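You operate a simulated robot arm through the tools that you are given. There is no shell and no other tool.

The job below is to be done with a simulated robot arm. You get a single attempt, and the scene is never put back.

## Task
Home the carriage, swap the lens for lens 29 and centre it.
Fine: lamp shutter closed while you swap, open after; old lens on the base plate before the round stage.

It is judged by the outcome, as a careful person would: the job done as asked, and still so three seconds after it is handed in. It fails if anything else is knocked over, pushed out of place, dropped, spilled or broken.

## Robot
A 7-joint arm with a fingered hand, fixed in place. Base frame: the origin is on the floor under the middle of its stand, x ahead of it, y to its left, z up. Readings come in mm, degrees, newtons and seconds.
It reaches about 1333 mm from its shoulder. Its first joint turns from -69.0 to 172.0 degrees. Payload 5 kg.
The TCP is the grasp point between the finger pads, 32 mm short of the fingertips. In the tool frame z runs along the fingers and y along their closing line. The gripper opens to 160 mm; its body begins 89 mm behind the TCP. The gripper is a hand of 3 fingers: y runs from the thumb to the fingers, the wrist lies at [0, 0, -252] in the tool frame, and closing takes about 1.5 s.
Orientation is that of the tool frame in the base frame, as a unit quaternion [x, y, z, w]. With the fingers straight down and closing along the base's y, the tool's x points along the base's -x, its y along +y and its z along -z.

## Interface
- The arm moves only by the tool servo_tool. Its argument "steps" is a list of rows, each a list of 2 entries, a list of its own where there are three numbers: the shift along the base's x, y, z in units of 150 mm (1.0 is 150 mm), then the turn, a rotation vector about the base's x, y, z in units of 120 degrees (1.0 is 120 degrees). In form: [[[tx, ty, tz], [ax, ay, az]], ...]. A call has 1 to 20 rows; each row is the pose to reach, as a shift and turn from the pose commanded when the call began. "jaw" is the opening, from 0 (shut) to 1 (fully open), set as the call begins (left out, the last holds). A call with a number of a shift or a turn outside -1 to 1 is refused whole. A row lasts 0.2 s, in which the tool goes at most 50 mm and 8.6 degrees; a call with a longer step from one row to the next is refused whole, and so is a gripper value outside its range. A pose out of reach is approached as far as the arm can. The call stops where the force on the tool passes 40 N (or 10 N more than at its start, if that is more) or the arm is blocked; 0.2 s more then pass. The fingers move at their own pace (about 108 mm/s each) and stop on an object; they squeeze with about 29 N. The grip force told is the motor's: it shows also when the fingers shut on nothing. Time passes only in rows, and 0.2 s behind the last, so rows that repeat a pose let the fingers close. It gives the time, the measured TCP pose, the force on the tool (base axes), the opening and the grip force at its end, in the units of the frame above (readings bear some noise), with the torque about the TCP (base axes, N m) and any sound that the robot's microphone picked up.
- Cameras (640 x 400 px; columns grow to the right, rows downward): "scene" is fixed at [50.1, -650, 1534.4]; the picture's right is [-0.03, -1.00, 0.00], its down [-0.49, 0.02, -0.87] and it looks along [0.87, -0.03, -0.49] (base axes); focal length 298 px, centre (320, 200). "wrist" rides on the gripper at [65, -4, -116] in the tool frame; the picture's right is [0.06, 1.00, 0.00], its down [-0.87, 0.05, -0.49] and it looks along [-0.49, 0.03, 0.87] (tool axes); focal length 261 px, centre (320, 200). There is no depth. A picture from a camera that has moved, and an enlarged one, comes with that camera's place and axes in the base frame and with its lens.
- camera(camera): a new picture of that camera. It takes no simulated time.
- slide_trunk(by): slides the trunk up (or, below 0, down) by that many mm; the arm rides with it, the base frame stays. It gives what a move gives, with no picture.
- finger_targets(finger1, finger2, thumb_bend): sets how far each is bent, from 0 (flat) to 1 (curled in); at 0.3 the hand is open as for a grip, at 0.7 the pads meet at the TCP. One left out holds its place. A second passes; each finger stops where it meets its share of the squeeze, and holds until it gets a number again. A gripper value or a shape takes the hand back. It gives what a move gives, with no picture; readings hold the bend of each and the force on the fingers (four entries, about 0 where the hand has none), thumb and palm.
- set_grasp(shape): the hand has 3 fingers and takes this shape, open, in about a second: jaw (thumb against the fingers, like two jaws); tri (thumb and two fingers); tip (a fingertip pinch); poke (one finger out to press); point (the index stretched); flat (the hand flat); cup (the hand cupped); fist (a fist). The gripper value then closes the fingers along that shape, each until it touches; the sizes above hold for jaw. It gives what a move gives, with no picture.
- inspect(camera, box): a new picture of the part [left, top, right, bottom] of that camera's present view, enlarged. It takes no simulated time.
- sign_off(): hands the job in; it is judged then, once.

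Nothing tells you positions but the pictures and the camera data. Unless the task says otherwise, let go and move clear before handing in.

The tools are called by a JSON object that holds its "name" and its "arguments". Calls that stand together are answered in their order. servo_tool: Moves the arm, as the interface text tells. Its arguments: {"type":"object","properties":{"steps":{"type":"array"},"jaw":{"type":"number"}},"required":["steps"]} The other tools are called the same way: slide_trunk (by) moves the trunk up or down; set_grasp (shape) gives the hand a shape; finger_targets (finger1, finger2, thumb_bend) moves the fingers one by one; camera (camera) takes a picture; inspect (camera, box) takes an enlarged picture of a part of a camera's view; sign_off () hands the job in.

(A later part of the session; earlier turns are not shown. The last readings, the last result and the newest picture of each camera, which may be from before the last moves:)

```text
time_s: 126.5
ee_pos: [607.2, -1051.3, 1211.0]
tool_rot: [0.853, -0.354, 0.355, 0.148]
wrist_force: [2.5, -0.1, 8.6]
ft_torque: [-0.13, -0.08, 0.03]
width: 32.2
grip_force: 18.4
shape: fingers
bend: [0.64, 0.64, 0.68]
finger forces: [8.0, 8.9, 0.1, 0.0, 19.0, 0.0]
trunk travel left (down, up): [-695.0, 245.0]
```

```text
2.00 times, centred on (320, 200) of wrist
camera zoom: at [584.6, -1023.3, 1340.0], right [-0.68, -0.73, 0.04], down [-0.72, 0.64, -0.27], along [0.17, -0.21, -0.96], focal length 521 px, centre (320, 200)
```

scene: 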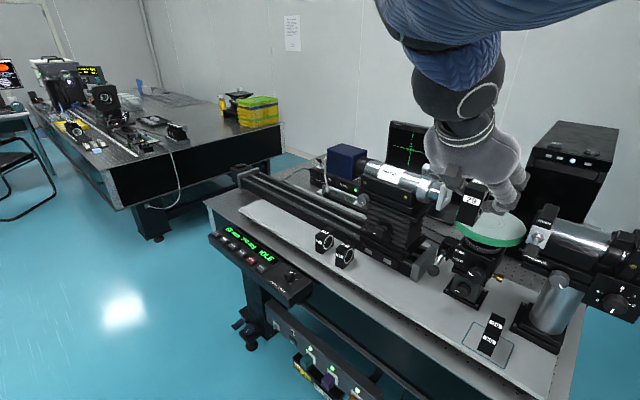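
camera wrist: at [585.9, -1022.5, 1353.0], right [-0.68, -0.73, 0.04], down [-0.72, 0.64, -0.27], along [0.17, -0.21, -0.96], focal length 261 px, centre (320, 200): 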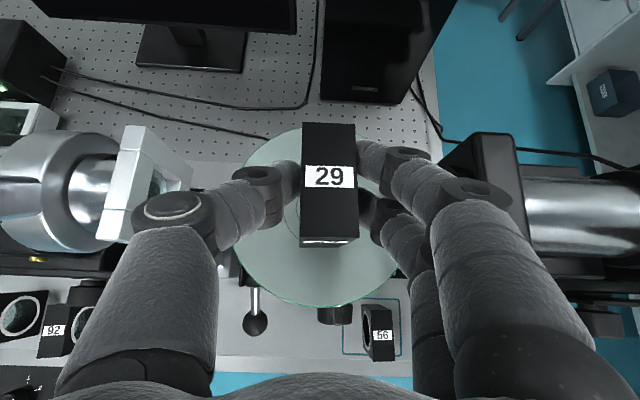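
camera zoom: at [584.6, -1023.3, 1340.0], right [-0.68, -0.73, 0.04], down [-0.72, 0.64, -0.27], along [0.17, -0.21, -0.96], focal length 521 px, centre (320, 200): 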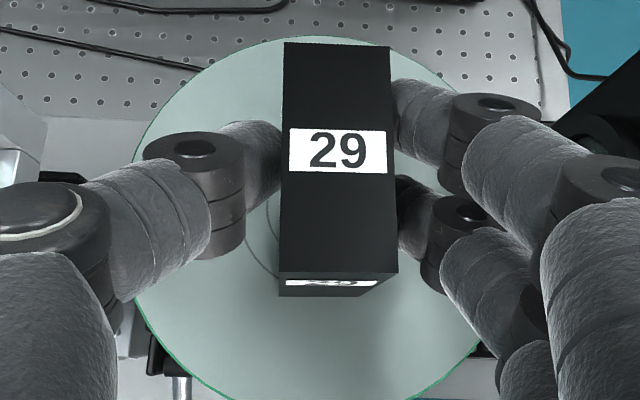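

Touchdown: the force reads +8 N upward. I'll ease off 1.5 mm and open the fingers gently.

{"name": "servo_tool", "arguments": {"steps": [[[0, 0, 0.012], [0, 0, 0]], [[0, 0, 0.012], [0, 0, 0]]]}}

{"name": "finger_targets", "arguments": {"finger1": 0.62, "finger2": 0.62, "thumb_bend": 0.62}}

{"name": "finger_targets", "arguments": {"finger1": 0.595, "finger2": 0.595, "thumb_bend": 0.5}}

{"name": "camera", "arguments": {"camera": "wrist"}}

{"name": "inspect", "arguments": {"camera": "wrist", "box": [220, 100, 420, 300]}}

```text
time_s: 127.1
ee_pos: [605.2, -1051.3, 1211.4]
tool_rot: [0.853, -0.355, 0.353, 0.147]
wrist_force: [1.9, 0.0, 4.8]
ft_torque: [-0.01, -0.06, 0.03]
width: 32.1
grip_force: 17.3
shape: fingers
bend: [0.64, 0.64, 0.68]
finger forces: [8.2, 8.7, 0.0, 0.0, 18.6, 0.0]
trunk travel left (down, up): [-695.0, 245.0]
```

```text
time_s: 128.1
ee_pos: [606.1, -1053.4, 1211.0]
tool_rot: [0.853, -0.355, 0.352, 0.146]
wrist_force: [-0.1, 0.2, -0.9]
ft_torque: [0.01, 0.03, -0.01]
width: 39.9
grip_force: 0.3
shape: fingers
bend: [0.62, 0.62, 0.62]
finger forces: [0.1, 0.3, 0.0, 0.0, 0.0, 0.1]
trunk travel left (down, up): [-695.0, 245.0]
```

```text
time_s: 129.1
ee_pos: [606.9, -1051.9, 1211.2]
tool_rot: [0.853, -0.355, 0.353, 0.147]
wrist_force: [0.1, 0.1, 0.6]
ft_torque: [0.01, -0.01, 0.0]
width: 68.4
grip_force: 0.1
shape: fingers
bend: [0.59, 0.59, 0.5]
finger forces: [0.0, 0.0, 0.1, 0.0, 0.1, 0.0]
trunk travel left (down, up): [-695.0, 245.0]
```

```text
taken
camera wrist: at [584.8, -1024.1, 1340.1], right [-0.68, -0.73, 0.04], down [-0.72, 0.64, -0.27], along [0.17, -0.21, -0.96], focal length 261 px, centre (320, 200)
```

wrist: 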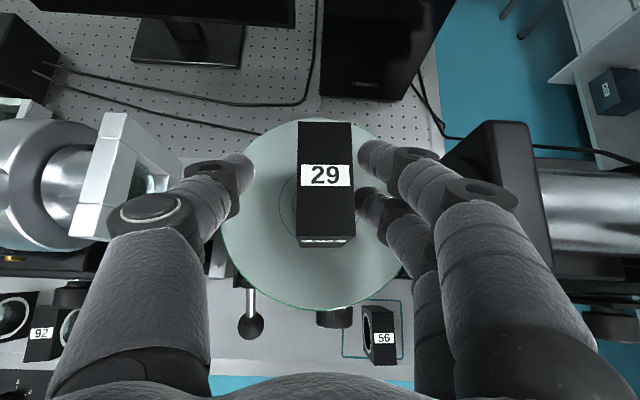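

```text
2.00 times, centred on (320, 200) of wrist
camera zoom: at [584.8, -1024.1, 1340.1], right [-0.68, -0.73, 0.04], down [-0.72, 0.64, -0.27], along [0.17, -0.21, -0.96], focal length 521 px, centre (320, 200)
```

zoom: 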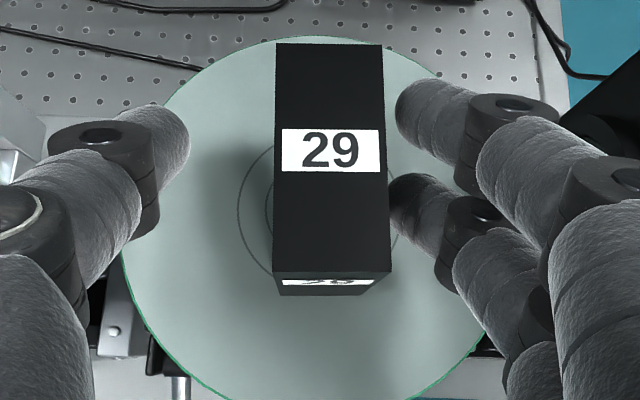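

Lens 29 is standing on the stage, released. I'll back out along the tool axis and measure how well it is centred on the rings.

{"name": "servo_tool", "arguments": {"steps": [[[-0.07, 0.07, 0.1], [0, 0, 0]], [[-0.15, 0.15, 0.215], [0, 0, 0]], [[-0.25, 0.25, 0.36], [0, 0, 0]], [[-0.345, 0.345, 0.495], [0, 0, 0]]]}}

{"name": "camera", "arguments": {"camera": "wrist"}}

{"name": "inspect", "arguments": {"camera": "wrist", "box": [285, 125, 355, 195]}}

{"name": "inspect", "arguments": {"camera": "wrist", "box": [240, 80, 400, 230]}}

{"name": "camera", "arguments": {"camera": "scene"}}

```text
time_s: 130.1
ee_pos: [552.2, -998.2, 1283.8]
tool_rot: [0.853, -0.355, 0.353, 0.148]
wrist_force: [-0.2, -0.3, 0.5]
ft_torque: [0.04, 0.01, -0.03]
width: 68.8
grip_force: 0.2
shape: fingers
bend: [0.59, 0.59, 0.5]
finger forces: [0.0, 0.0, 0.1, 0.0, 0.0, 0.0]
trunk travel left (down, up): [-695.0, 245.0]
```

```text
taken
camera wrist: at [530.9, -970.3, 1413.4], right [-0.68, -0.73, 0.04], down [-0.72, 0.64, -0.27], along [0.17, -0.21, -0.96], focal length 261 px, centre (320, 200)
```

wrist: 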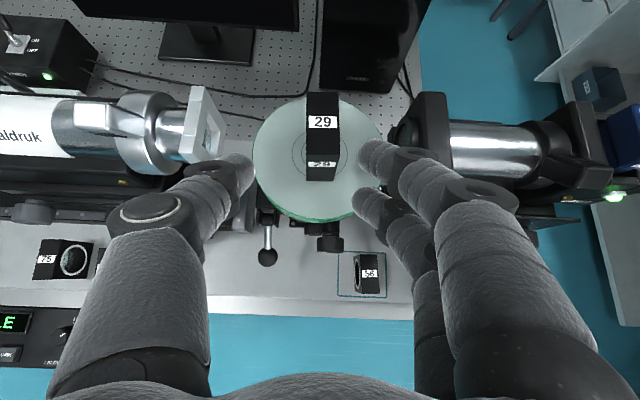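

```text
5.71 times, centred on (320, 160) of wrist
camera zoom: at [530.9, -970.3, 1413.4], right [-0.68, -0.73, 0.04], down [-0.72, 0.64, -0.27], along [0.17, -0.21, -0.96], focal length 1489 px, centre (320, 429)
```

zoom: 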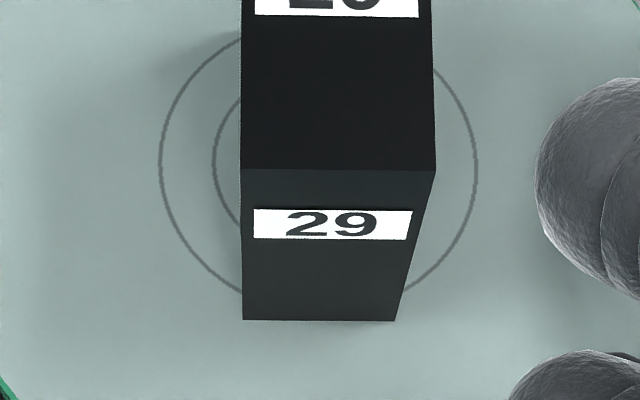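

```text
2.67 times, centred on (320, 155) of wrist
camera zoom: at [530.9, -970.3, 1413.4], right [-0.68, -0.73, 0.04], down [-0.72, 0.64, -0.27], along [0.17, -0.21, -0.96], focal length 695 px, centre (320, 320)
```

zoom: 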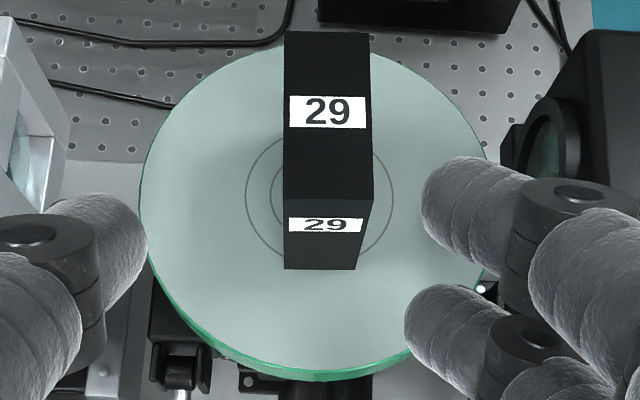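

```text
taken
```

scene: 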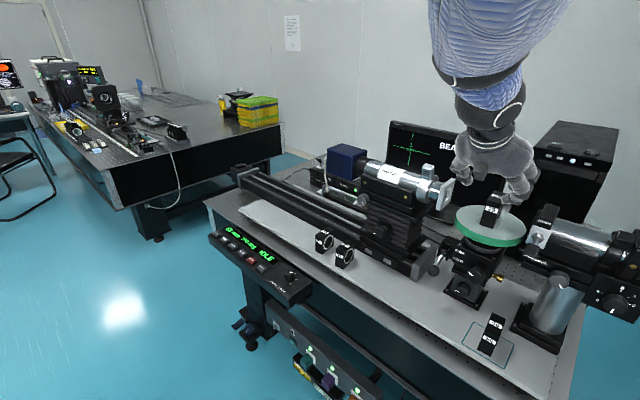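

Lens 29 stands on the stage within about 1-2 mm of the ring centre, with perhaps 3° of yaw. Next I'll reopen the shutter and let the monitor judge the centring. Pushing up from below is blocked at this tilt, so I'll pinch the toggle paddle by its sides and raise it.

{"name": "servo_tool", "arguments": {"steps": [[[-0.15, 0.15, 0], [0, 0, 0]], [[-0.3, 0.3, 0], [0, 0, 0]], [[-0.43, 0.43, 0], [0, 0, 0]]]}}

{"name": "servo_tool", "arguments": {"steps": [[[-0.16, -0.155, -0.05], [0, 0, 0]], [[-0.32, -0.31, -0.1], [0, 0, 0]], [[-0.47, -0.456, -0.16], [0, 0, 0]]]}}

{"name": "camera", "arguments": {"camera": "wrist"}}

{"name": "inspect", "arguments": {"camera": "wrist", "box": [260, 40, 420, 220]}}

```text
time_s: 130.9
ee_pos: [488.8, -934.7, 1286.4]
tool_rot: [0.853, -0.355, 0.353, 0.147]
wrist_force: [-0.5, -0.3, -0.1]
ft_torque: [0.0, 0.01, 0.0]
width: 68.6
grip_force: 0.0
shape: fingers
bend: [0.59, 0.59, 0.5]
finger forces: [0.0, 0.0, 0.0, 0.1, 0.0, 0.0]
trunk travel left (down, up): [-695.0, 245.0]
```

```text
time_s: 131.7
ee_pos: [420.9, -1005.8, 1259.9]
tool_rot: [0.853, -0.355, 0.353, 0.147]
wrist_force: [-0.6, -0.3, 0.2]
ft_torque: [0.01, -0.04, 0.04]
width: 69.1
grip_force: 0.1
shape: fingers
bend: [0.59, 0.59, 0.5]
finger forces: [0.0, 0.1, 0.0, 0.0, 0.0, 0.0]
trunk travel left (down, up): [-695.0, 245.0]
```

```text
taken
camera wrist: at [399.5, -978.3, 1389.3], right [-0.68, -0.74, 0.04], down [-0.72, 0.64, -0.27], along [0.17, -0.21, -0.96], focal length 261 px, centre (320, 200)
```

wrist: 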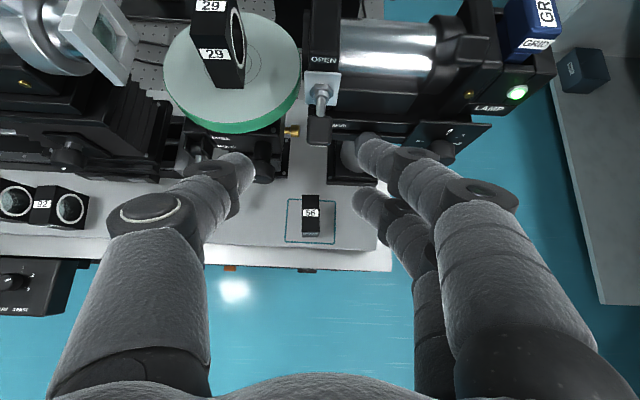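

```text
2.22 times, centred on (340, 130) of wrist
camera zoom: at [399.5, -978.3, 1389.3], right [-0.68, -0.74, 0.04], down [-0.72, 0.64, -0.27], along [0.17, -0.21, -0.96], focal length 579 px, centre (276, 356)
```

zoom: 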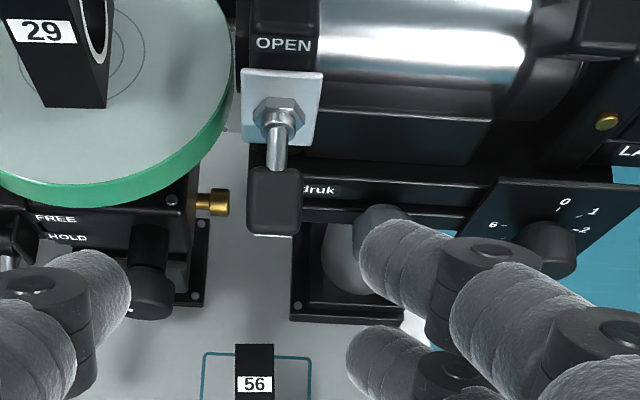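

The paddle is centred between thumb and fingers. I'll slide in around it along the tool axis.

{"name": "servo_tool", "arguments": {"steps": [[[0.1, -0.1, -0.15], [0, 0, 0]], [[0.2, -0.2, -0.3], [0, 0, 0]], [[0.28, -0.28, -0.42], [0, 0, 0]], [[0.335, -0.335, -0.507], [0, 0, 0]]]}}

{"name": "camera", "arguments": {"camera": "wrist"}}

{"name": "inspect", "arguments": {"camera": "scene", "box": [480, 160, 620, 290]}}

```text
time_s: 132.7
ee_pos: [470.9, -1055.4, 1182.7]
tool_rot: [0.853, -0.356, 0.353, 0.147]
wrist_force: [0.8, 0.2, 0.4]
ft_torque: [0.02, -0.01, 0.01]
width: 69.1
grip_force: 0.1
shape: fingers
bend: [0.59, 0.59, 0.5]
finger forces: [0.0, 0.1, 0.0, 0.1, 0.0, 0.0]
trunk travel left (down, up): [-695.0, 245.0]
```

```text
taken
camera wrist: at [449.1, -1026.5, 1311.8], right [-0.68, -0.73, 0.04], down [-0.72, 0.64, -0.27], along [0.17, -0.21, -0.96], focal length 261 px, centre (320, 200)
```

wrist: 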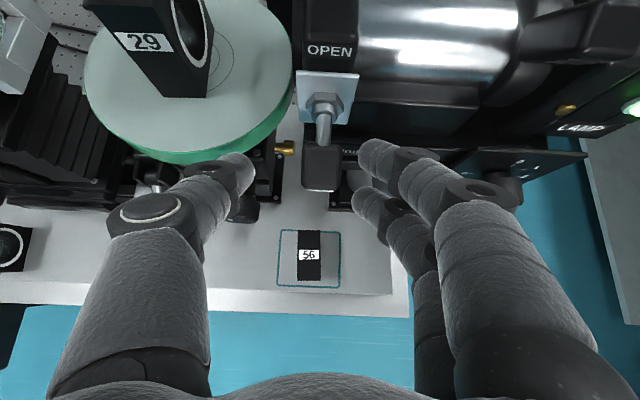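

```text
3.08 times, centred on (550, 225) of scene
camera zoom: at [50.1, -650.0, 1534.4], right [-0.03, -1.0, 0.0], down [-0.49, 0.02, -0.87], along [0.87, -0.03, -0.49], focal length 918 px, centre (-388, 123)
```

zoom: 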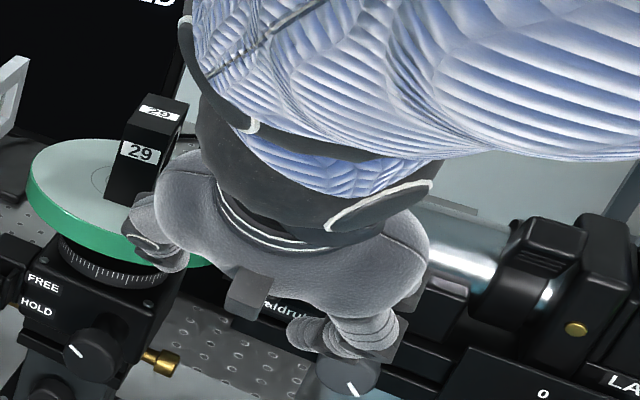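

The paddle lies between the digits. I'll go in 4 mm more and close gently.

{"name": "servo_tool", "arguments": {"steps": [[[0.014, -0.014, -0.02], [0, 0, 0]], [[0.014, -0.014, -0.02], [0, 0, 0]]]}}

{"name": "finger_targets", "arguments": {"finger1": 0.625, "finger2": 0.625, "thumb_bend": 0.64}}

{"name": "finger_targets", "arguments": {"finger1": 0.66, "finger2": 0.66, "thumb_bend": 0.71}}

{"name": "camera", "arguments": {"camera": "wrist"}}

```text
time_s: 133.3
ee_pos: [473.3, -1055.7, 1182.4]
tool_rot: [0.854, -0.354, 0.353, 0.147]
wrist_force: [-0.2, 0.3, -0.2]
ft_torque: [-0.03, -0.01, 0.02]
width: 69.2
grip_force: 0.1
shape: fingers
bend: [0.59, 0.59, 0.5]
finger forces: [0.1, 0.1, 0.0, 0.0, 0.0, 0.0]
trunk travel left (down, up): [-695.0, 245.0]
```

```text
time_s: 134.3
ee_pos: [471.4, -1056.8, 1182.2]
tool_rot: [0.853, -0.355, 0.353, 0.146]
wrist_force: [0.7, 0.0, -0.1]
ft_torque: [0.01, 0.01, -0.02]
width: 36.8
grip_force: 0.0
shape: fingers
bend: [0.62, 0.62, 0.64]
finger forces: [0.0, 0.1, 0.0, 0.0, 0.1, 0.1]
trunk travel left (down, up): [-695.0, 245.0]
```

```text
time_s: 135.3
ee_pos: [471.8, -1057.2, 1181.5]
tool_rot: [0.854, -0.355, 0.353, 0.146]
wrist_force: [2.9, 2.0, -1.8]
ft_torque: [0.05, -0.02, 0.03]
width: 29.8
grip_force: 6.6
shape: fingers
bend: [0.64, 0.65, 0.68]
finger forces: [2.6, 1.6, 0.0, 0.0, 9.0, 0.1]
trunk travel left (down, up): [-695.0, 245.0]
```

```text
taken
camera wrist: at [452.3, -1027.8, 1310.0], right [-0.68, -0.74, 0.04], down [-0.72, 0.64, -0.27], along [0.17, -0.21, -0.96], focal length 261 px, centre (320, 200)
```

wrist: 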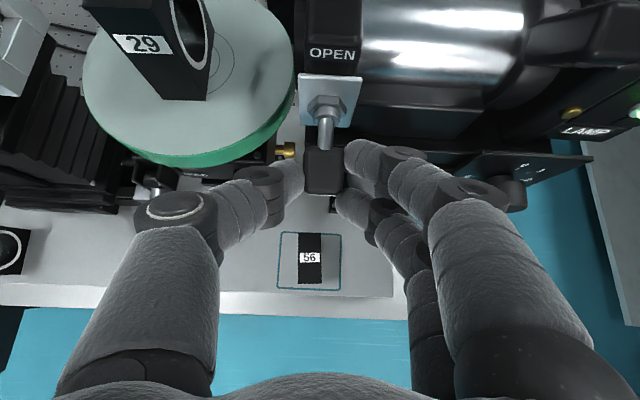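

I have a light pinch on the paddle. I'll raise it slowly along its arc.

{"name": "servo_tool", "arguments": {"steps": [[[-0.005, 0.005, 0.035], [0, 0, 0]], [[-0.01, 0.01, 0.07], [0, 0, 0]], [[-0.012, 0.012, 0.105], [0, 0, 0]], [[-0.012, 0.012, 0.14], [0, 0, 0]], [[-0.01, 0.01, 0.175], [0, 0, 0]], [[-0.005, 0.005, 0.21], [0, 0, 0]], [[0, 0, 0.24], [0, 0, 0]]]}}

{"name": "camera", "arguments": {"camera": "wrist"}}

{"name": "inspect", "arguments": {"camera": "scene", "box": [370, 100, 560, 260]}}

```text
time_s: 136.9
ee_pos: [472.2, -1057.1, 1218.0]
tool_rot: [0.854, -0.355, 0.351, 0.147]
wrist_force: [8.0, 4.9, -5.8]
ft_torque: [0.13, -0.01, 0.12]
width: 27.1
grip_force: 4.6
shape: fingers
bend: [0.66, 0.66, 0.68]
finger forces: [0.1, 0.5, 0.0, 0.1, 9.4, 0.1]
trunk travel left (down, up): [-695.0, 245.0]
```

```text
taken
camera wrist: at [451.8, -1028.7, 1346.0], right [-0.68, -0.73, 0.05], down [-0.72, 0.64, -0.26], along [0.16, -0.21, -0.96], focal length 261 px, centre (320, 200)
```

wrist: 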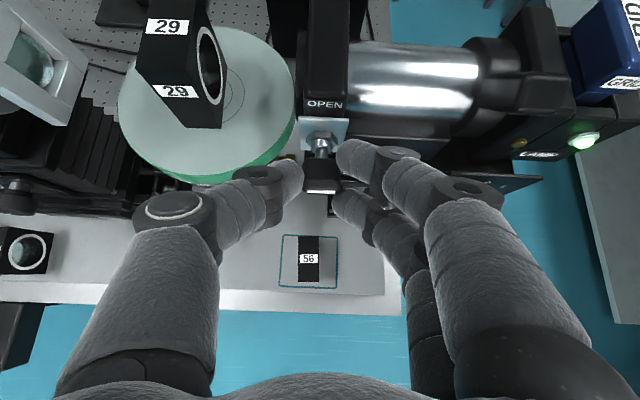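

```text
2.50 times, centred on (465, 180) of scene
camera zoom: at [50.1, -650.0, 1534.4], right [-0.03, -1.0, 0.0], down [-0.49, 0.02, -0.87], along [0.87, -0.03, -0.49], focal length 746 px, centre (-42, 250)
```

zoom: 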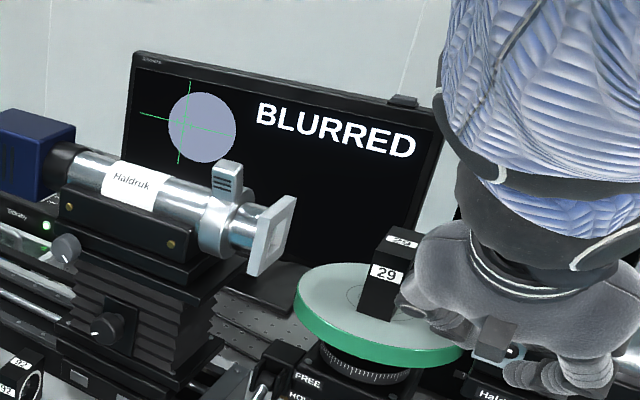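

The shutter is open again: the monitor shows the disc, still labelled BLURRED and a little right of the crosshair. I'll release the paddle and back away.

{"name": "finger_targets", "arguments": {"finger1": 0.625, "finger2": 0.625, "thumb_bend": 0.64}}

{"name": "finger_targets", "arguments": {"finger1": 0.59, "finger2": 0.59, "thumb_bend": 0.5}}

{"name": "servo_tool", "arguments": {"steps": [[[-0.1, 0.1, 0.15], [0, 0, 0]], [[-0.22, 0.22, 0.3], [0, 0, 0]], [[-0.36, 0.36, 0.48], [0, 0, 0]], [[-0.5, 0.5, 0.6], [0, 0, 0]]]}}

{"name": "camera", "arguments": {"camera": "wrist"}}

{"name": "camera", "arguments": {"camera": "scene"}}

{"name": "inspect", "arguments": {"camera": "scene", "box": [380, 110, 530, 200]}}

```text
time_s: 137.9
ee_pos: [471.7, -1057.4, 1218.3]
tool_rot: [0.854, -0.354, 0.353, 0.147]
wrist_force: [-0.1, -0.3, 0.3]
ft_torque: [0.0, 0.01, 0.03]
width: 36.4
grip_force: 0.2
shape: fingers
bend: [0.62, 0.62, 0.64]
finger forces: [0.0, 0.0, 0.1, 0.0, 0.3, 0.0]
trunk travel left (down, up): [-695.0, 245.0]
```

```text
time_s: 138.9
ee_pos: [472.9, -1057.7, 1218.7]
tool_rot: [0.853, -0.356, 0.352, 0.147]
wrist_force: [0.6, 0.1, 0.3]
ft_torque: [0.03, -0.01, -0.03]
width: 69.0
grip_force: 0.1
shape: fingers
bend: [0.59, 0.59, 0.5]
finger forces: [0.0, 0.0, 0.0, 0.1, 0.0, 0.0]
trunk travel left (down, up): [-695.0, 245.0]
```

```text
time_s: 139.9
ee_pos: [394.6, -982.1, 1307.1]
tool_rot: [0.854, -0.354, 0.353, 0.147]
wrist_force: [-0.1, 1.0, 0.0]
ft_torque: [-0.03, -0.01, 0.04]
width: 68.8
grip_force: 0.0
shape: fingers
bend: [0.59, 0.59, 0.5]
finger forces: [0.0, 0.0, 0.1, 0.0, 0.0, 0.0]
trunk travel left (down, up): [-695.0, 245.0]
```

```text
taken
camera wrist: at [373.6, -953.7, 1436.4], right [-0.68, -0.73, 0.04], down [-0.72, 0.64, -0.27], along [0.17, -0.21, -0.96], focal length 261 px, centre (320, 200)
```

wrist: 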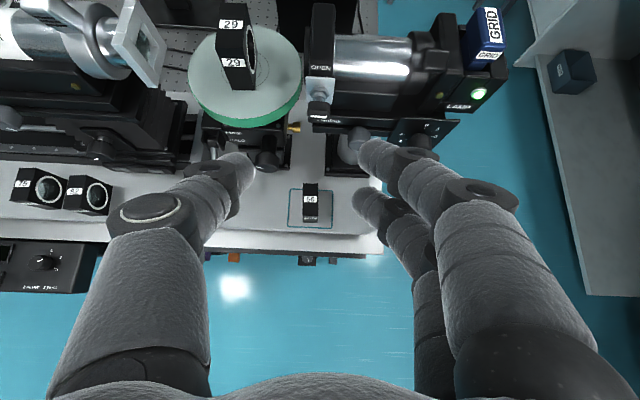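

```text
taken
```

scene: 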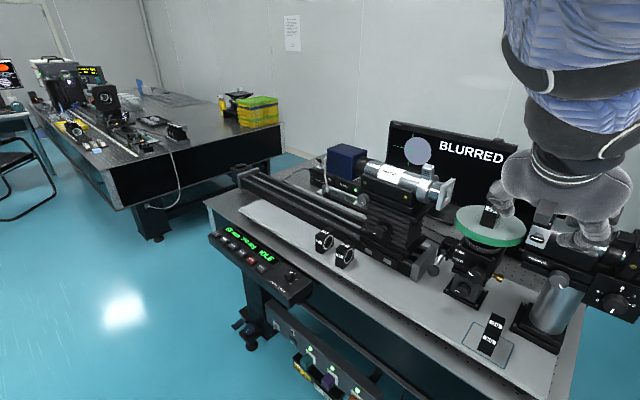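

```text
4.27 times, centred on (455, 155) of scene
camera zoom: at [50.1, -650.0, 1534.4], right [-0.03, -1.0, 0.0], down [-0.49, 0.02, -0.87], along [0.87, -0.03, -0.49], focal length 1273 px, centre (-256, 392)
```

zoom: 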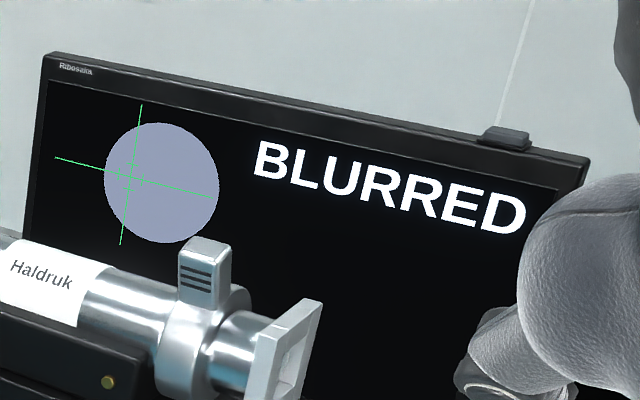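

The toggle is up, the beam is on, and lens 29 is standing. On the monitor the disc is off the crosshair purely sideways, by about half a radius, so the lens should shift a few millimetres across the beam towards me. The lens also sits about 2.5° off square, so I'll regrasp it to correct both.

{"name": "servo_tool", "arguments": {"steps": [[[0.2, 0.1, 0], [0, 0, 0]], [[0.41, 0.21, -0.05], [0, 0, 0]], [[0.62, 0.32, -0.14], [0, 0, 0]]]}}

{"name": "servo_tool", "arguments": {"steps": [[[0.15, -0.15, 0], [0, 0, 0.007]], [[0.3, -0.3, 0], [0, 0, 0.014]], [[0.42, -0.42, -0.01], [0, 0, 0.0208]]]}}

{"name": "camera", "arguments": {"camera": "wrist"}}

{"name": "inspect", "arguments": {"camera": "wrist", "box": [240, 80, 400, 230]}}

```text
time_s: 140.7
ee_pos: [489.8, -932.9, 1285.3]
tool_rot: [0.854, -0.355, 0.352, 0.147]
wrist_force: [0.2, 0.2, 0.0]
ft_torque: [0.03, 0.06, -0.01]
width: 68.9
grip_force: 0.0
shape: fingers
bend: [0.59, 0.59, 0.5]
finger forces: [0.1, 0.1, 0.1, 0.1, 0.0, 0.1]
trunk travel left (down, up): [-695.0, 245.0]
```

```text
time_s: 141.5
ee_pos: [553.6, -997.9, 1282.6]
tool_rot: [0.861, -0.336, 0.355, 0.139]
wrist_force: [0.0, -0.5, -0.1]
ft_torque: [0.0, 0.02, 0.03]
width: 68.7
grip_force: 0.1
shape: fingers
bend: [0.59, 0.59, 0.5]
finger forces: [0.0, 0.0, 0.1, 0.0, 0.1, 0.0]
trunk travel left (down, up): [-695.0, 245.0]
```

```text
taken
camera wrist: at [530.8, -970.6, 1411.2], right [-0.64, -0.76, 0.04], down [-0.74, 0.61, -0.26], along [0.17, -0.2, -0.96], focal length 261 px, centre (320, 200)
```

wrist: 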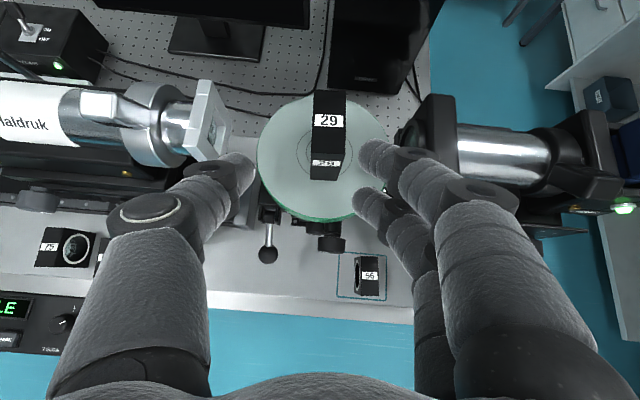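

```text
2.67 times, centred on (320, 155) of wrist
camera zoom: at [530.8, -970.6, 1411.2], right [-0.64, -0.76, 0.04], down [-0.74, 0.61, -0.26], along [0.17, -0.2, -0.96], focal length 695 px, centre (320, 320)
```

zoom: 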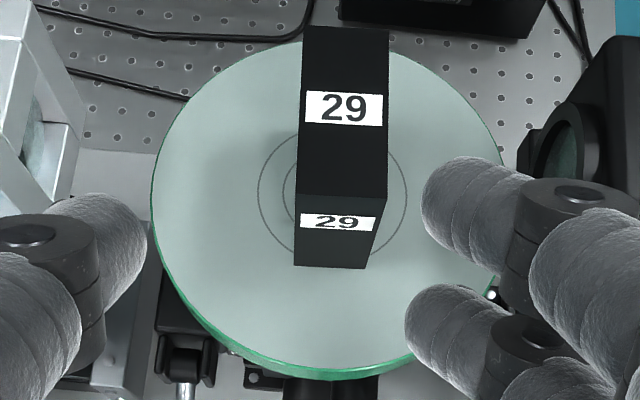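

The hand is now matched to the lens's slight yaw. I'll advance to straddle it again.

{"name": "servo_tool", "arguments": {"steps": [[[0.095, -0.1, -0.13], [0, 0, 0]], [[0.19, -0.2, -0.26], [0, 0, 0]], [[0.28, -0.29, -0.38], [0, 0, 0]], [[0.349, -0.365, -0.475], [0, 0, 0]]]}}

{"name": "inspect", "arguments": {"camera": "wrist", "box": [220, 100, 420, 300]}}

{"name": "inspect", "arguments": {"camera": "scene", "box": [380, 110, 530, 200]}}

```text
time_s: 142.5
ee_pos: [608.1, -1052.4, 1211.9]
tool_rot: [0.86, -0.337, 0.356, 0.14]
wrist_force: [-0.4, 0.3, -0.7]
ft_torque: [0.0, 0.01, -0.01]
width: 68.9
grip_force: 0.0
shape: fingers
bend: [0.59, 0.59, 0.5]
finger forces: [0.0, 0.0, 0.1, 0.1, 0.1, 0.0]
trunk travel left (down, up): [-695.0, 245.0]
```

```text
2.00 times, centred on (320, 200) of wrist
camera zoom: at [585.5, -1025.6, 1341.4], right [-0.64, -0.76, 0.04], down [-0.74, 0.61, -0.27], along [0.18, -0.2, -0.96], focal length 521 px, centre (320, 200)
```

zoom: 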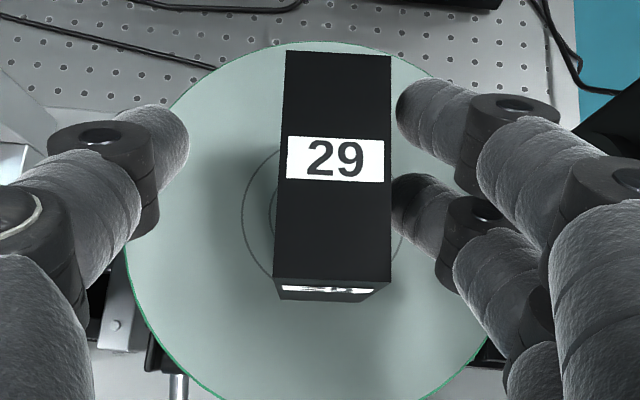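

```text
4.27 times, centred on (455, 155) of scene
camera zoom: at [50.1, -650.0, 1534.4], right [-0.03, -1.0, 0.0], down [-0.49, 0.02, -0.87], along [0.87, -0.03, -0.49], focal length 1273 px, centre (-256, 392)
```

zoom: 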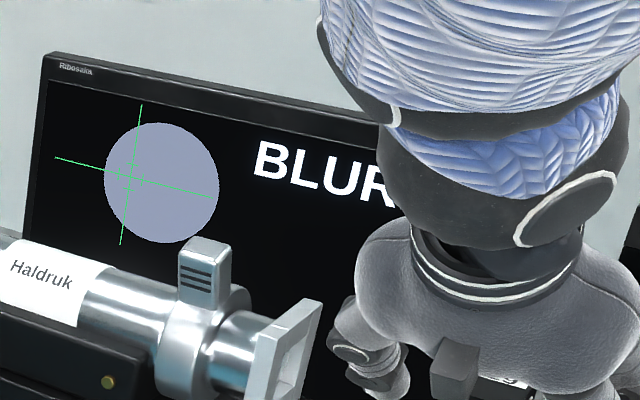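

The monitor stays visible from here, so I can watch the disc live while I move the lens. I'll grip it lightly.

{"name": "finger_targets", "arguments": {"finger1": 0.62, "finger2": 0.62, "thumb_bend": 0.63}}

{"name": "finger_targets", "arguments": {"finger1": 0.66, "finger2": 0.66, "thumb_bend": 0.72}}

{"name": "inspect", "arguments": {"camera": "wrist", "box": [220, 100, 420, 300]}}

{"name": "inspect", "arguments": {"camera": "scene", "box": [380, 110, 530, 200]}}

```text
time_s: 143.5
ee_pos: [607.9, -1051.8, 1213.5]
tool_rot: [0.861, -0.337, 0.355, 0.138]
wrist_force: [0.2, -1.5, -0.3]
ft_torque: [0.01, -0.02, 0.01]
width: 39.1
grip_force: 0.3
shape: fingers
bend: [0.62, 0.62, 0.63]
finger forces: [0.1, 0.4, 0.0, 0.0, 0.0, 0.0]
trunk travel left (down, up): [-695.0, 245.0]
```

```text
time_s: 144.5
ee_pos: [607.1, -1051.5, 1213.5]
tool_rot: [0.861, -0.337, 0.356, 0.14]
wrist_force: [0.1, 0.0, 0.0]
ft_torque: [0.04, 0.03, -0.01]
width: 33.2
grip_force: 10.1
shape: fingers
bend: [0.62, 0.62, 0.68]
finger forces: [4.9, 5.0, 0.0, 0.0, 10.1, 0.0]
trunk travel left (down, up): [-695.0, 245.0]
```

```text
2.00 times, centred on (320, 200) of wrist
camera zoom: at [584.6, -1024.1, 1342.4], right [-0.64, -0.76, 0.04], down [-0.74, 0.61, -0.27], along [0.18, -0.2, -0.96], focal length 521 px, centre (320, 200)
```

zoom: 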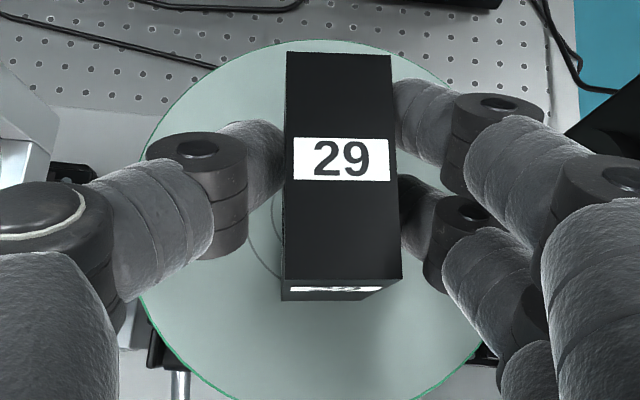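

```text
4.27 times, centred on (455, 155) of scene
camera zoom: at [50.1, -650.0, 1534.4], right [-0.03, -1.0, 0.0], down [-0.49, 0.02, -0.87], along [0.87, -0.03, -0.49], focal length 1273 px, centre (-256, 392)
```

zoom: 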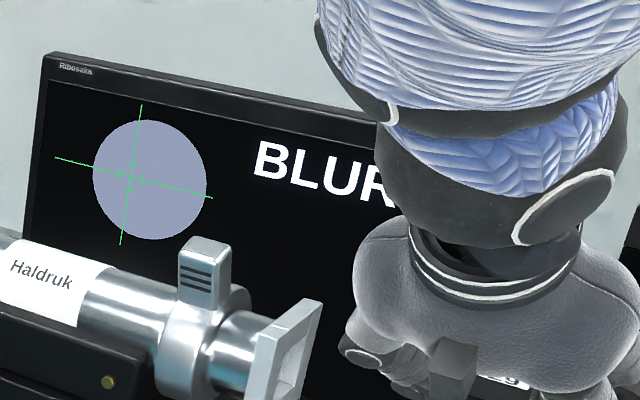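

The disc moved closer as the lens shifted with the grip, about 7 px per mm, so the direction is confirmed. I need roughly 2.7 mm more towards me, and the lens needs about 5° of turn to be square. I'll lift it a hair, then turn and shift it.

{"name": "servo_tool", "arguments": {"steps": [[[0, 0, 0.014], [0, 0, 0]], [[-0.001, 0.01, 0.014], [0, 0, -0.02]], [[-0.003, 0.02, 0.014], [0, 0, -0.0408]], [[-0.003, 0.02, 0.014], [0, 0, -0.0408]]]}}

{"name": "inspect", "arguments": {"camera": "wrist", "box": [220, 100, 420, 300]}}

{"name": "inspect", "arguments": {"camera": "scene", "box": [380, 110, 530, 200]}}

```text
time_s: 145.5
ee_pos: [604.2, -1048.2, 1215.4]
tool_rot: [0.846, -0.373, 0.349, 0.154]
wrist_force: [0.0, 0.5, -2.0]
ft_torque: [0.02, 0.0, -0.03]
width: 33.0
grip_force: 10.7
shape: fingers
bend: [0.62, 0.62, 0.68]
finger forces: [5.0, 4.9, 0.0, 0.1, 9.8, 0.1]
trunk travel left (down, up): [-695.0, 245.0]
```

```text
2.00 times, centred on (320, 200) of wrist
camera zoom: at [585.3, -1019.5, 1345.3], right [-0.71, -0.71, 0.04], down [-0.69, 0.67, -0.27], along [0.16, -0.22, -0.96], focal length 521 px, centre (320, 200)
```

zoom: 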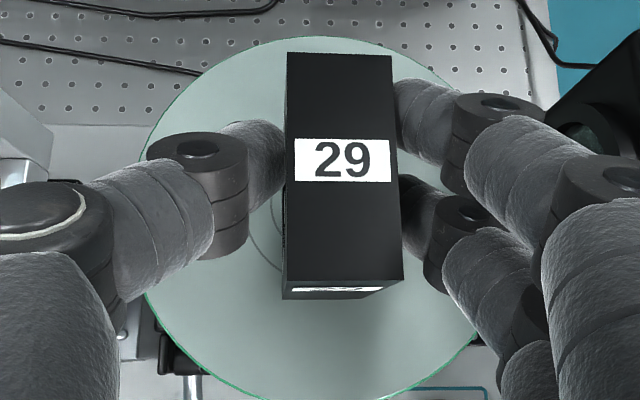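

```text
4.27 times, centred on (455, 155) of scene
camera zoom: at [50.1, -650.0, 1534.4], right [-0.03, -1.0, 0.0], down [-0.49, 0.02, -0.87], along [0.87, -0.03, -0.49], focal length 1273 px, centre (-256, 392)
```

zoom: 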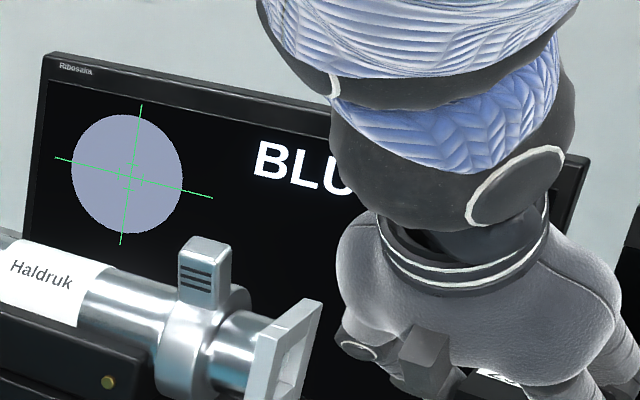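

The disc is nearly on the crosshair now, with a slight overshoot of about half a millimetre, and it sits a little high because the lens is lifted. I'll correct and lower it back onto the stage.

{"name": "servo_tool", "arguments": {"steps": [[[0.003, -0.003, -0.007], [0, 0, 0]], [[0.003, -0.003, -0.014], [0, 0, 0]], [[0.003, -0.003, -0.02], [0, 0, 0]]]}}

{"name": "inspect", "arguments": {"camera": "scene", "box": [385, 115, 445, 175]}}

{"name": "inspect", "arguments": {"camera": "wrist", "box": [220, 100, 420, 300]}}

```text
time_s: 146.3
ee_pos: [606.1, -1049.8, 1213.7]
tool_rot: [0.846, -0.373, 0.35, 0.154]
wrist_force: [0.5, 0.4, -0.4]
ft_torque: [0.05, 0.01, -0.01]
width: 32.9
grip_force: 9.9
shape: fingers
bend: [0.62, 0.62, 0.68]
finger forces: [4.9, 4.9, 0.1, 0.1, 9.9, 0.1]
trunk travel left (down, up): [-695.0, 245.0]
```

```text
6.67 times, centred on (415, 145) of scene
camera zoom: at [50.1, -650.0, 1534.4], right [-0.03, -1.0, 0.0], down [-0.49, 0.02, -0.87], along [0.87, -0.03, -0.49], focal length 1990 px, centre (-313, 567)
```

zoom: 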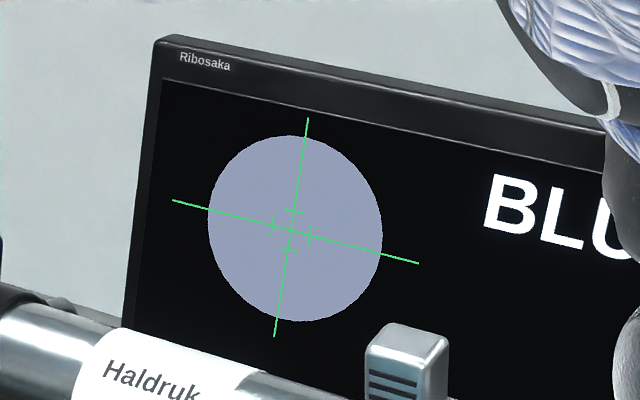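

```text
2.00 times, centred on (320, 200) of wrist
camera zoom: at [585.7, -1020.5, 1342.8], right [-0.71, -0.71, 0.04], down [-0.69, 0.67, -0.27], along [0.16, -0.22, -0.96], focal length 521 px, centre (320, 200)
```

zoom: 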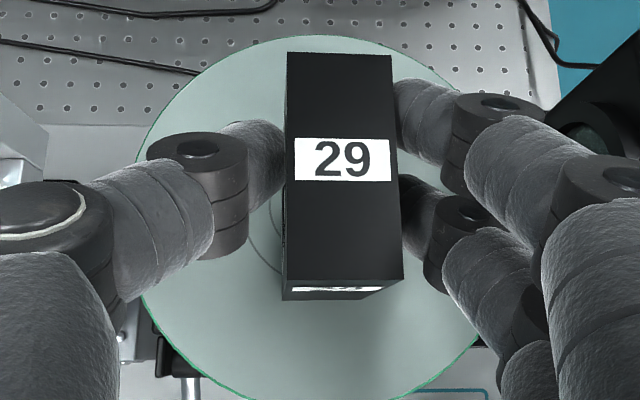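

The disc is within about 0.4 mm of the crosshair. I'll lower the last fraction and trim slightly.

{"name": "servo_tool", "arguments": {"steps": [[[-0.002, 0.002, -0.005], [0, 0, 0]], [[-0.002, 0.002, -0.01], [0, 0, 0]]]}}

{"name": "inspect", "arguments": {"camera": "scene", "box": [385, 115, 445, 175]}}

```text
time_s: 146.9
ee_pos: [603.9, -1049.0, 1213.1]
tool_rot: [0.845, -0.373, 0.351, 0.154]
wrist_force: [1.8, -0.8, 0.3]
ft_torque: [-0.03, 0.0, 0.02]
width: 32.9
grip_force: 9.9
shape: fingers
bend: [0.62, 0.62, 0.68]
finger forces: [4.6, 5.2, 0.1, 0.0, 10.1, 0.0]
trunk travel left (down, up): [-695.0, 245.0]
```

```text
6.67 times, centred on (415, 145) of scene
camera zoom: at [50.1, -650.0, 1534.4], right [-0.03, -1.0, 0.0], down [-0.49, 0.02, -0.87], along [0.87, -0.03, -0.49], focal length 1990 px, centre (-313, 567)
```

zoom: 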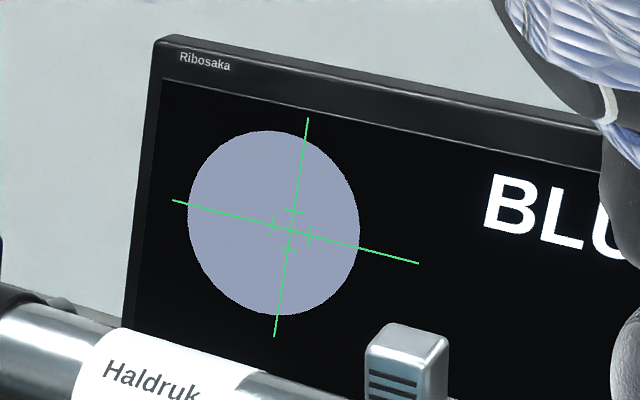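

That overshot by about 2 mm, since the arm seems to still be settling between calls. I'll let it settle and look again before trimming.

{"name": "servo_tool", "arguments": {"steps": [[[0, 0, 0], [0, 0, 0]], [[0, 0, 0], [0, 0, 0]], [[0, 0, 0], [0, 0, 0]], [[0, 0, 0], [0, 0, 0]], [[0, 0, 0], [0, 0, 0]]]}}

{"name": "inspect", "arguments": {"camera": "scene", "box": [385, 115, 445, 175]}}

{"name": "inspect", "arguments": {"camera": "wrist", "box": [220, 100, 420, 300]}}

```text
time_s: 148.1
ee_pos: [604.2, -1048.6, 1213.4]
tool_rot: [0.846, -0.373, 0.349, 0.154]
wrist_force: [0.0, 0.4, 1.8]
ft_torque: [-0.05, -0.01, -0.02]
width: 33.1
grip_force: 10.0
shape: fingers
bend: [0.62, 0.62, 0.68]
finger forces: [4.5, 5.2, 0.1, 0.0, 10.2, 0.0]
trunk travel left (down, up): [-695.0, 245.0]
```

```text
6.67 times, centred on (415, 145) of scene
camera zoom: at [50.1, -650.0, 1534.4], right [-0.03, -1.0, 0.0], down [-0.49, 0.02, -0.87], along [0.87, -0.03, -0.49], focal length 1990 px, centre (-313, 567)
```

zoom: 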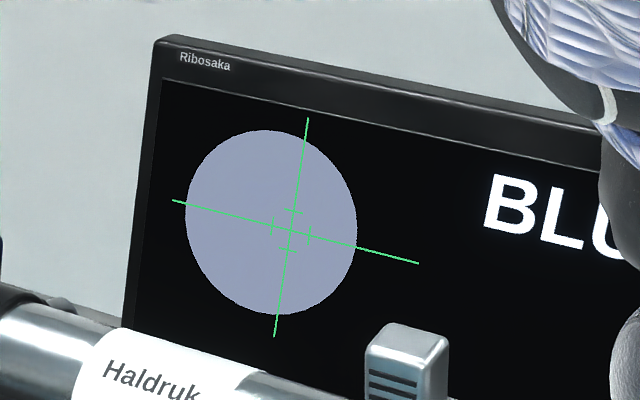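

```text
2.00 times, centred on (320, 200) of wrist
camera zoom: at [584.5, -1019.2, 1342.2], right [-0.71, -0.71, 0.04], down [-0.69, 0.67, -0.27], along [0.16, -0.22, -0.96], focal length 521 px, centre (320, 200)
```

zoom: 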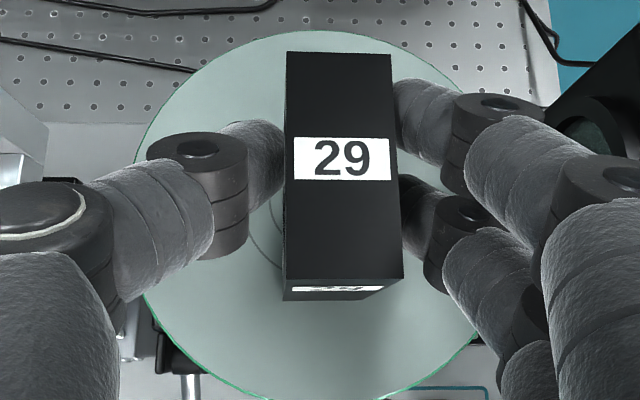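

It needs about 1.9 mm back the other way. I'll make that correction and check the disc again.

{"name": "servo_tool", "arguments": {"steps": [[[0.0045, -0.0045, 0], [0, 0, 0]], [[0.009, -0.009, 0], [0, 0, 0]], [[0.009, -0.009, 0], [0, 0, 0]], [[0.009, -0.009, 0], [0, 0, 0]]]}}

{"name": "inspect", "arguments": {"camera": "scene", "box": [385, 115, 445, 175]}}

{"name": "inspect", "arguments": {"camera": "wrist", "box": [220, 100, 420, 300]}}

```text
time_s: 149.1
ee_pos: [607.0, -1049.4, 1213.9]
tool_rot: [0.846, -0.373, 0.349, 0.155]
wrist_force: [-0.2, 1.0, 1.5]
ft_torque: [-0.04, 0.04, -0.03]
width: 33.0
grip_force: 10.3
shape: fingers
bend: [0.62, 0.62, 0.68]
finger forces: [4.9, 5.3, 0.1, 0.0, 10.2, 0.0]
trunk travel left (down, up): [-695.0, 245.0]
```

```text
6.67 times, centred on (415, 145) of scene
camera zoom: at [50.1, -650.0, 1534.4], right [-0.03, -1.0, 0.0], down [-0.49, 0.02, -0.87], along [0.87, -0.03, -0.49], focal length 1990 px, centre (-313, 567)
```

zoom: 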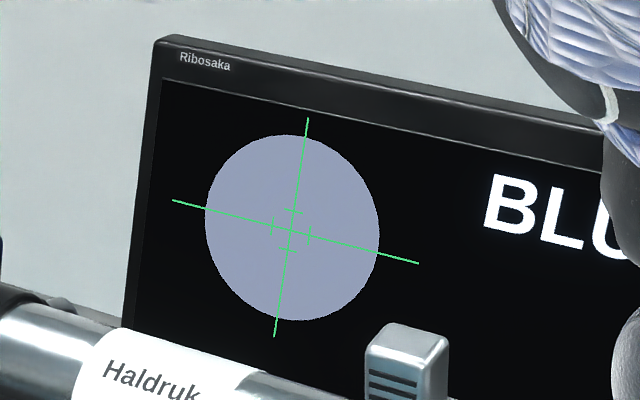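

```text
2.00 times, centred on (320, 200) of wrist
camera zoom: at [586.0, -1020.4, 1342.1], right [-0.71, -0.71, 0.04], down [-0.69, 0.67, -0.27], along [0.16, -0.22, -0.96], focal length 521 px, centre (320, 200)
```

zoom: 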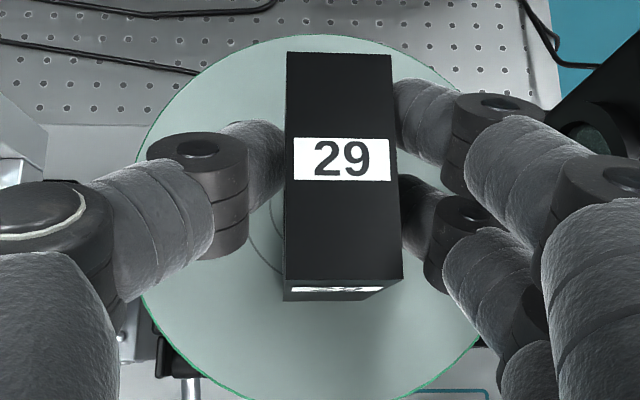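

The disc is now essentially on the crosshair, within 0.1 mm sideways. I'll release with thumb and fingers opening equally so the lens isn't dragged.

{"name": "finger_targets", "arguments": {"finger1": 0.595, "finger2": 0.595, "thumb_bend": 0.65}}

{"name": "inspect", "arguments": {"camera": "scene", "box": [385, 115, 445, 175]}}

{"name": "inspect", "arguments": {"camera": "wrist", "box": [220, 100, 420, 300]}}

```text
time_s: 150.1
ee_pos: [606.0, -1050.3, 1213.5]
tool_rot: [0.846, -0.372, 0.35, 0.153]
wrist_force: [0.0, 0.3, 0.2]
ft_torque: [0.02, 0.0, 0.02]
width: 40.0
grip_force: 0.1
shape: fingers
bend: [0.59, 0.59, 0.65]
finger forces: [0.0, 0.0, 0.1, 0.1, 0.1, 0.1]
trunk travel left (down, up): [-695.0, 245.0]
```

```text
6.67 times, centred on (415, 145) of scene
camera zoom: at [50.1, -650.0, 1534.4], right [-0.03, -1.0, 0.0], down [-0.49, 0.02, -0.87], along [0.87, -0.03, -0.49], focal length 1990 px, centre (-313, 567)
```

zoom: 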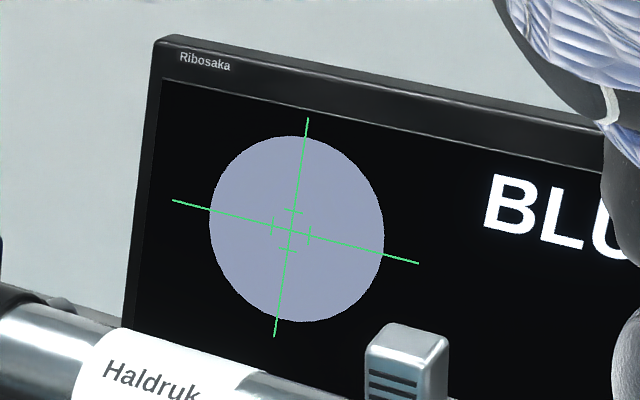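

```text
2.00 times, centred on (320, 200) of wrist
camera zoom: at [586.1, -1020.6, 1341.9], right [-0.71, -0.71, 0.04], down [-0.69, 0.67, -0.27], along [0.16, -0.22, -0.96], focal length 521 px, centre (320, 200)
```

zoom: 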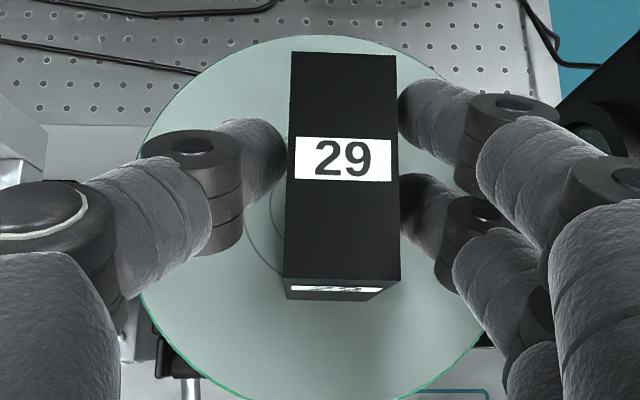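

Released. The disc stays within about half a millimetre of the crosshair and the lens is square to within a degree. I'll open a bit wider and withdraw along the tool axis.

{"name": "finger_targets", "arguments": {"finger1": 0.57, "finger2": 0.57, "thumb_bend": 0.5}}

{"name": "servo_tool", "arguments": {"steps": [[[-0.065, 0.065, 0.1], [0, 0, 0]], [[-0.14, 0.14, 0.21], [0, 0, 0]], [[-0.24, 0.24, 0.36], [0, 0, 0]], [[-0.36, 0.36, 0.52], [0, 0, 0]], [[-0.5, 0.5, 0.6], [0, 0, 0]], [[-0.65, 0.65, 0.6], [0, 0, 0]]]}}

{"name": "inspect", "arguments": {"camera": "scene", "box": [385, 115, 445, 175]}}

{"name": "camera", "arguments": {"camera": "wrist"}}

{"name": "camera", "arguments": {"camera": "scene"}}

```text
time_s: 151.1
ee_pos: [605.9, -1048.6, 1214.5]
tool_rot: [0.846, -0.372, 0.35, 0.154]
wrist_force: [-0.3, -0.4, 0.9]
ft_torque: [0.0, 0.01, 0.02]
width: 74.4
grip_force: 0.1
shape: fingers
bend: [0.56, 0.56, 0.5]
finger forces: [0.1, 0.0, 0.1, 0.1, 0.0, 0.0]
trunk travel left (down, up): [-695.0, 245.0]
```

```text
time_s: 152.5
ee_pos: [506.5, -951.2, 1304.1]
tool_rot: [0.845, -0.373, 0.351, 0.154]
wrist_force: [-0.6, 0.3, -0.5]
ft_torque: [0.01, 0.0, 0.02]
width: 74.5
grip_force: 0.0
shape: fingers
bend: [0.56, 0.56, 0.5]
finger forces: [0.0, 0.1, 0.0, 0.1, 0.0, 0.0]
trunk travel left (down, up): [-695.0, 245.0]
```

```text
6.67 times, centred on (415, 145) of scene
camera zoom: at [50.1, -650.0, 1534.4], right [-0.03, -1.0, 0.0], down [-0.49, 0.02, -0.87], along [0.87, -0.03, -0.49], focal length 1990 px, centre (-313, 567)
```

zoom: 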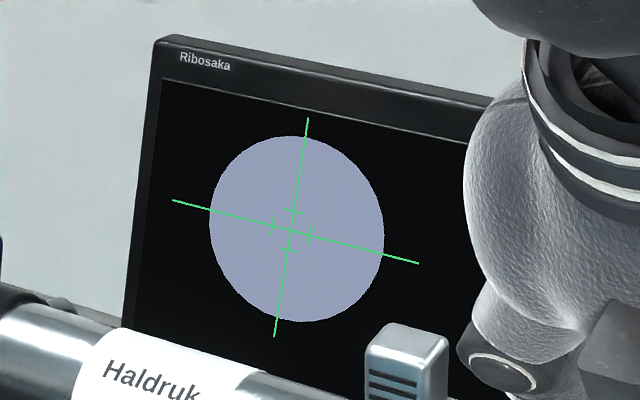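

```text
taken
camera wrist: at [486.6, -920.8, 1433.4], right [-0.71, -0.71, 0.04], down [-0.69, 0.67, -0.27], along [0.16, -0.22, -0.96], focal length 261 px, centre (320, 200)
```

wrist: 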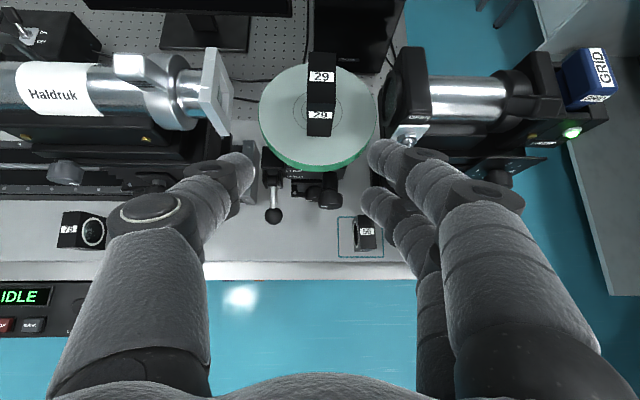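

```text
taken
```

scene: 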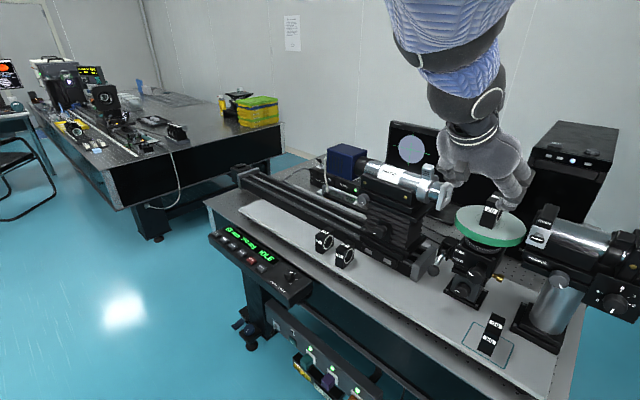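

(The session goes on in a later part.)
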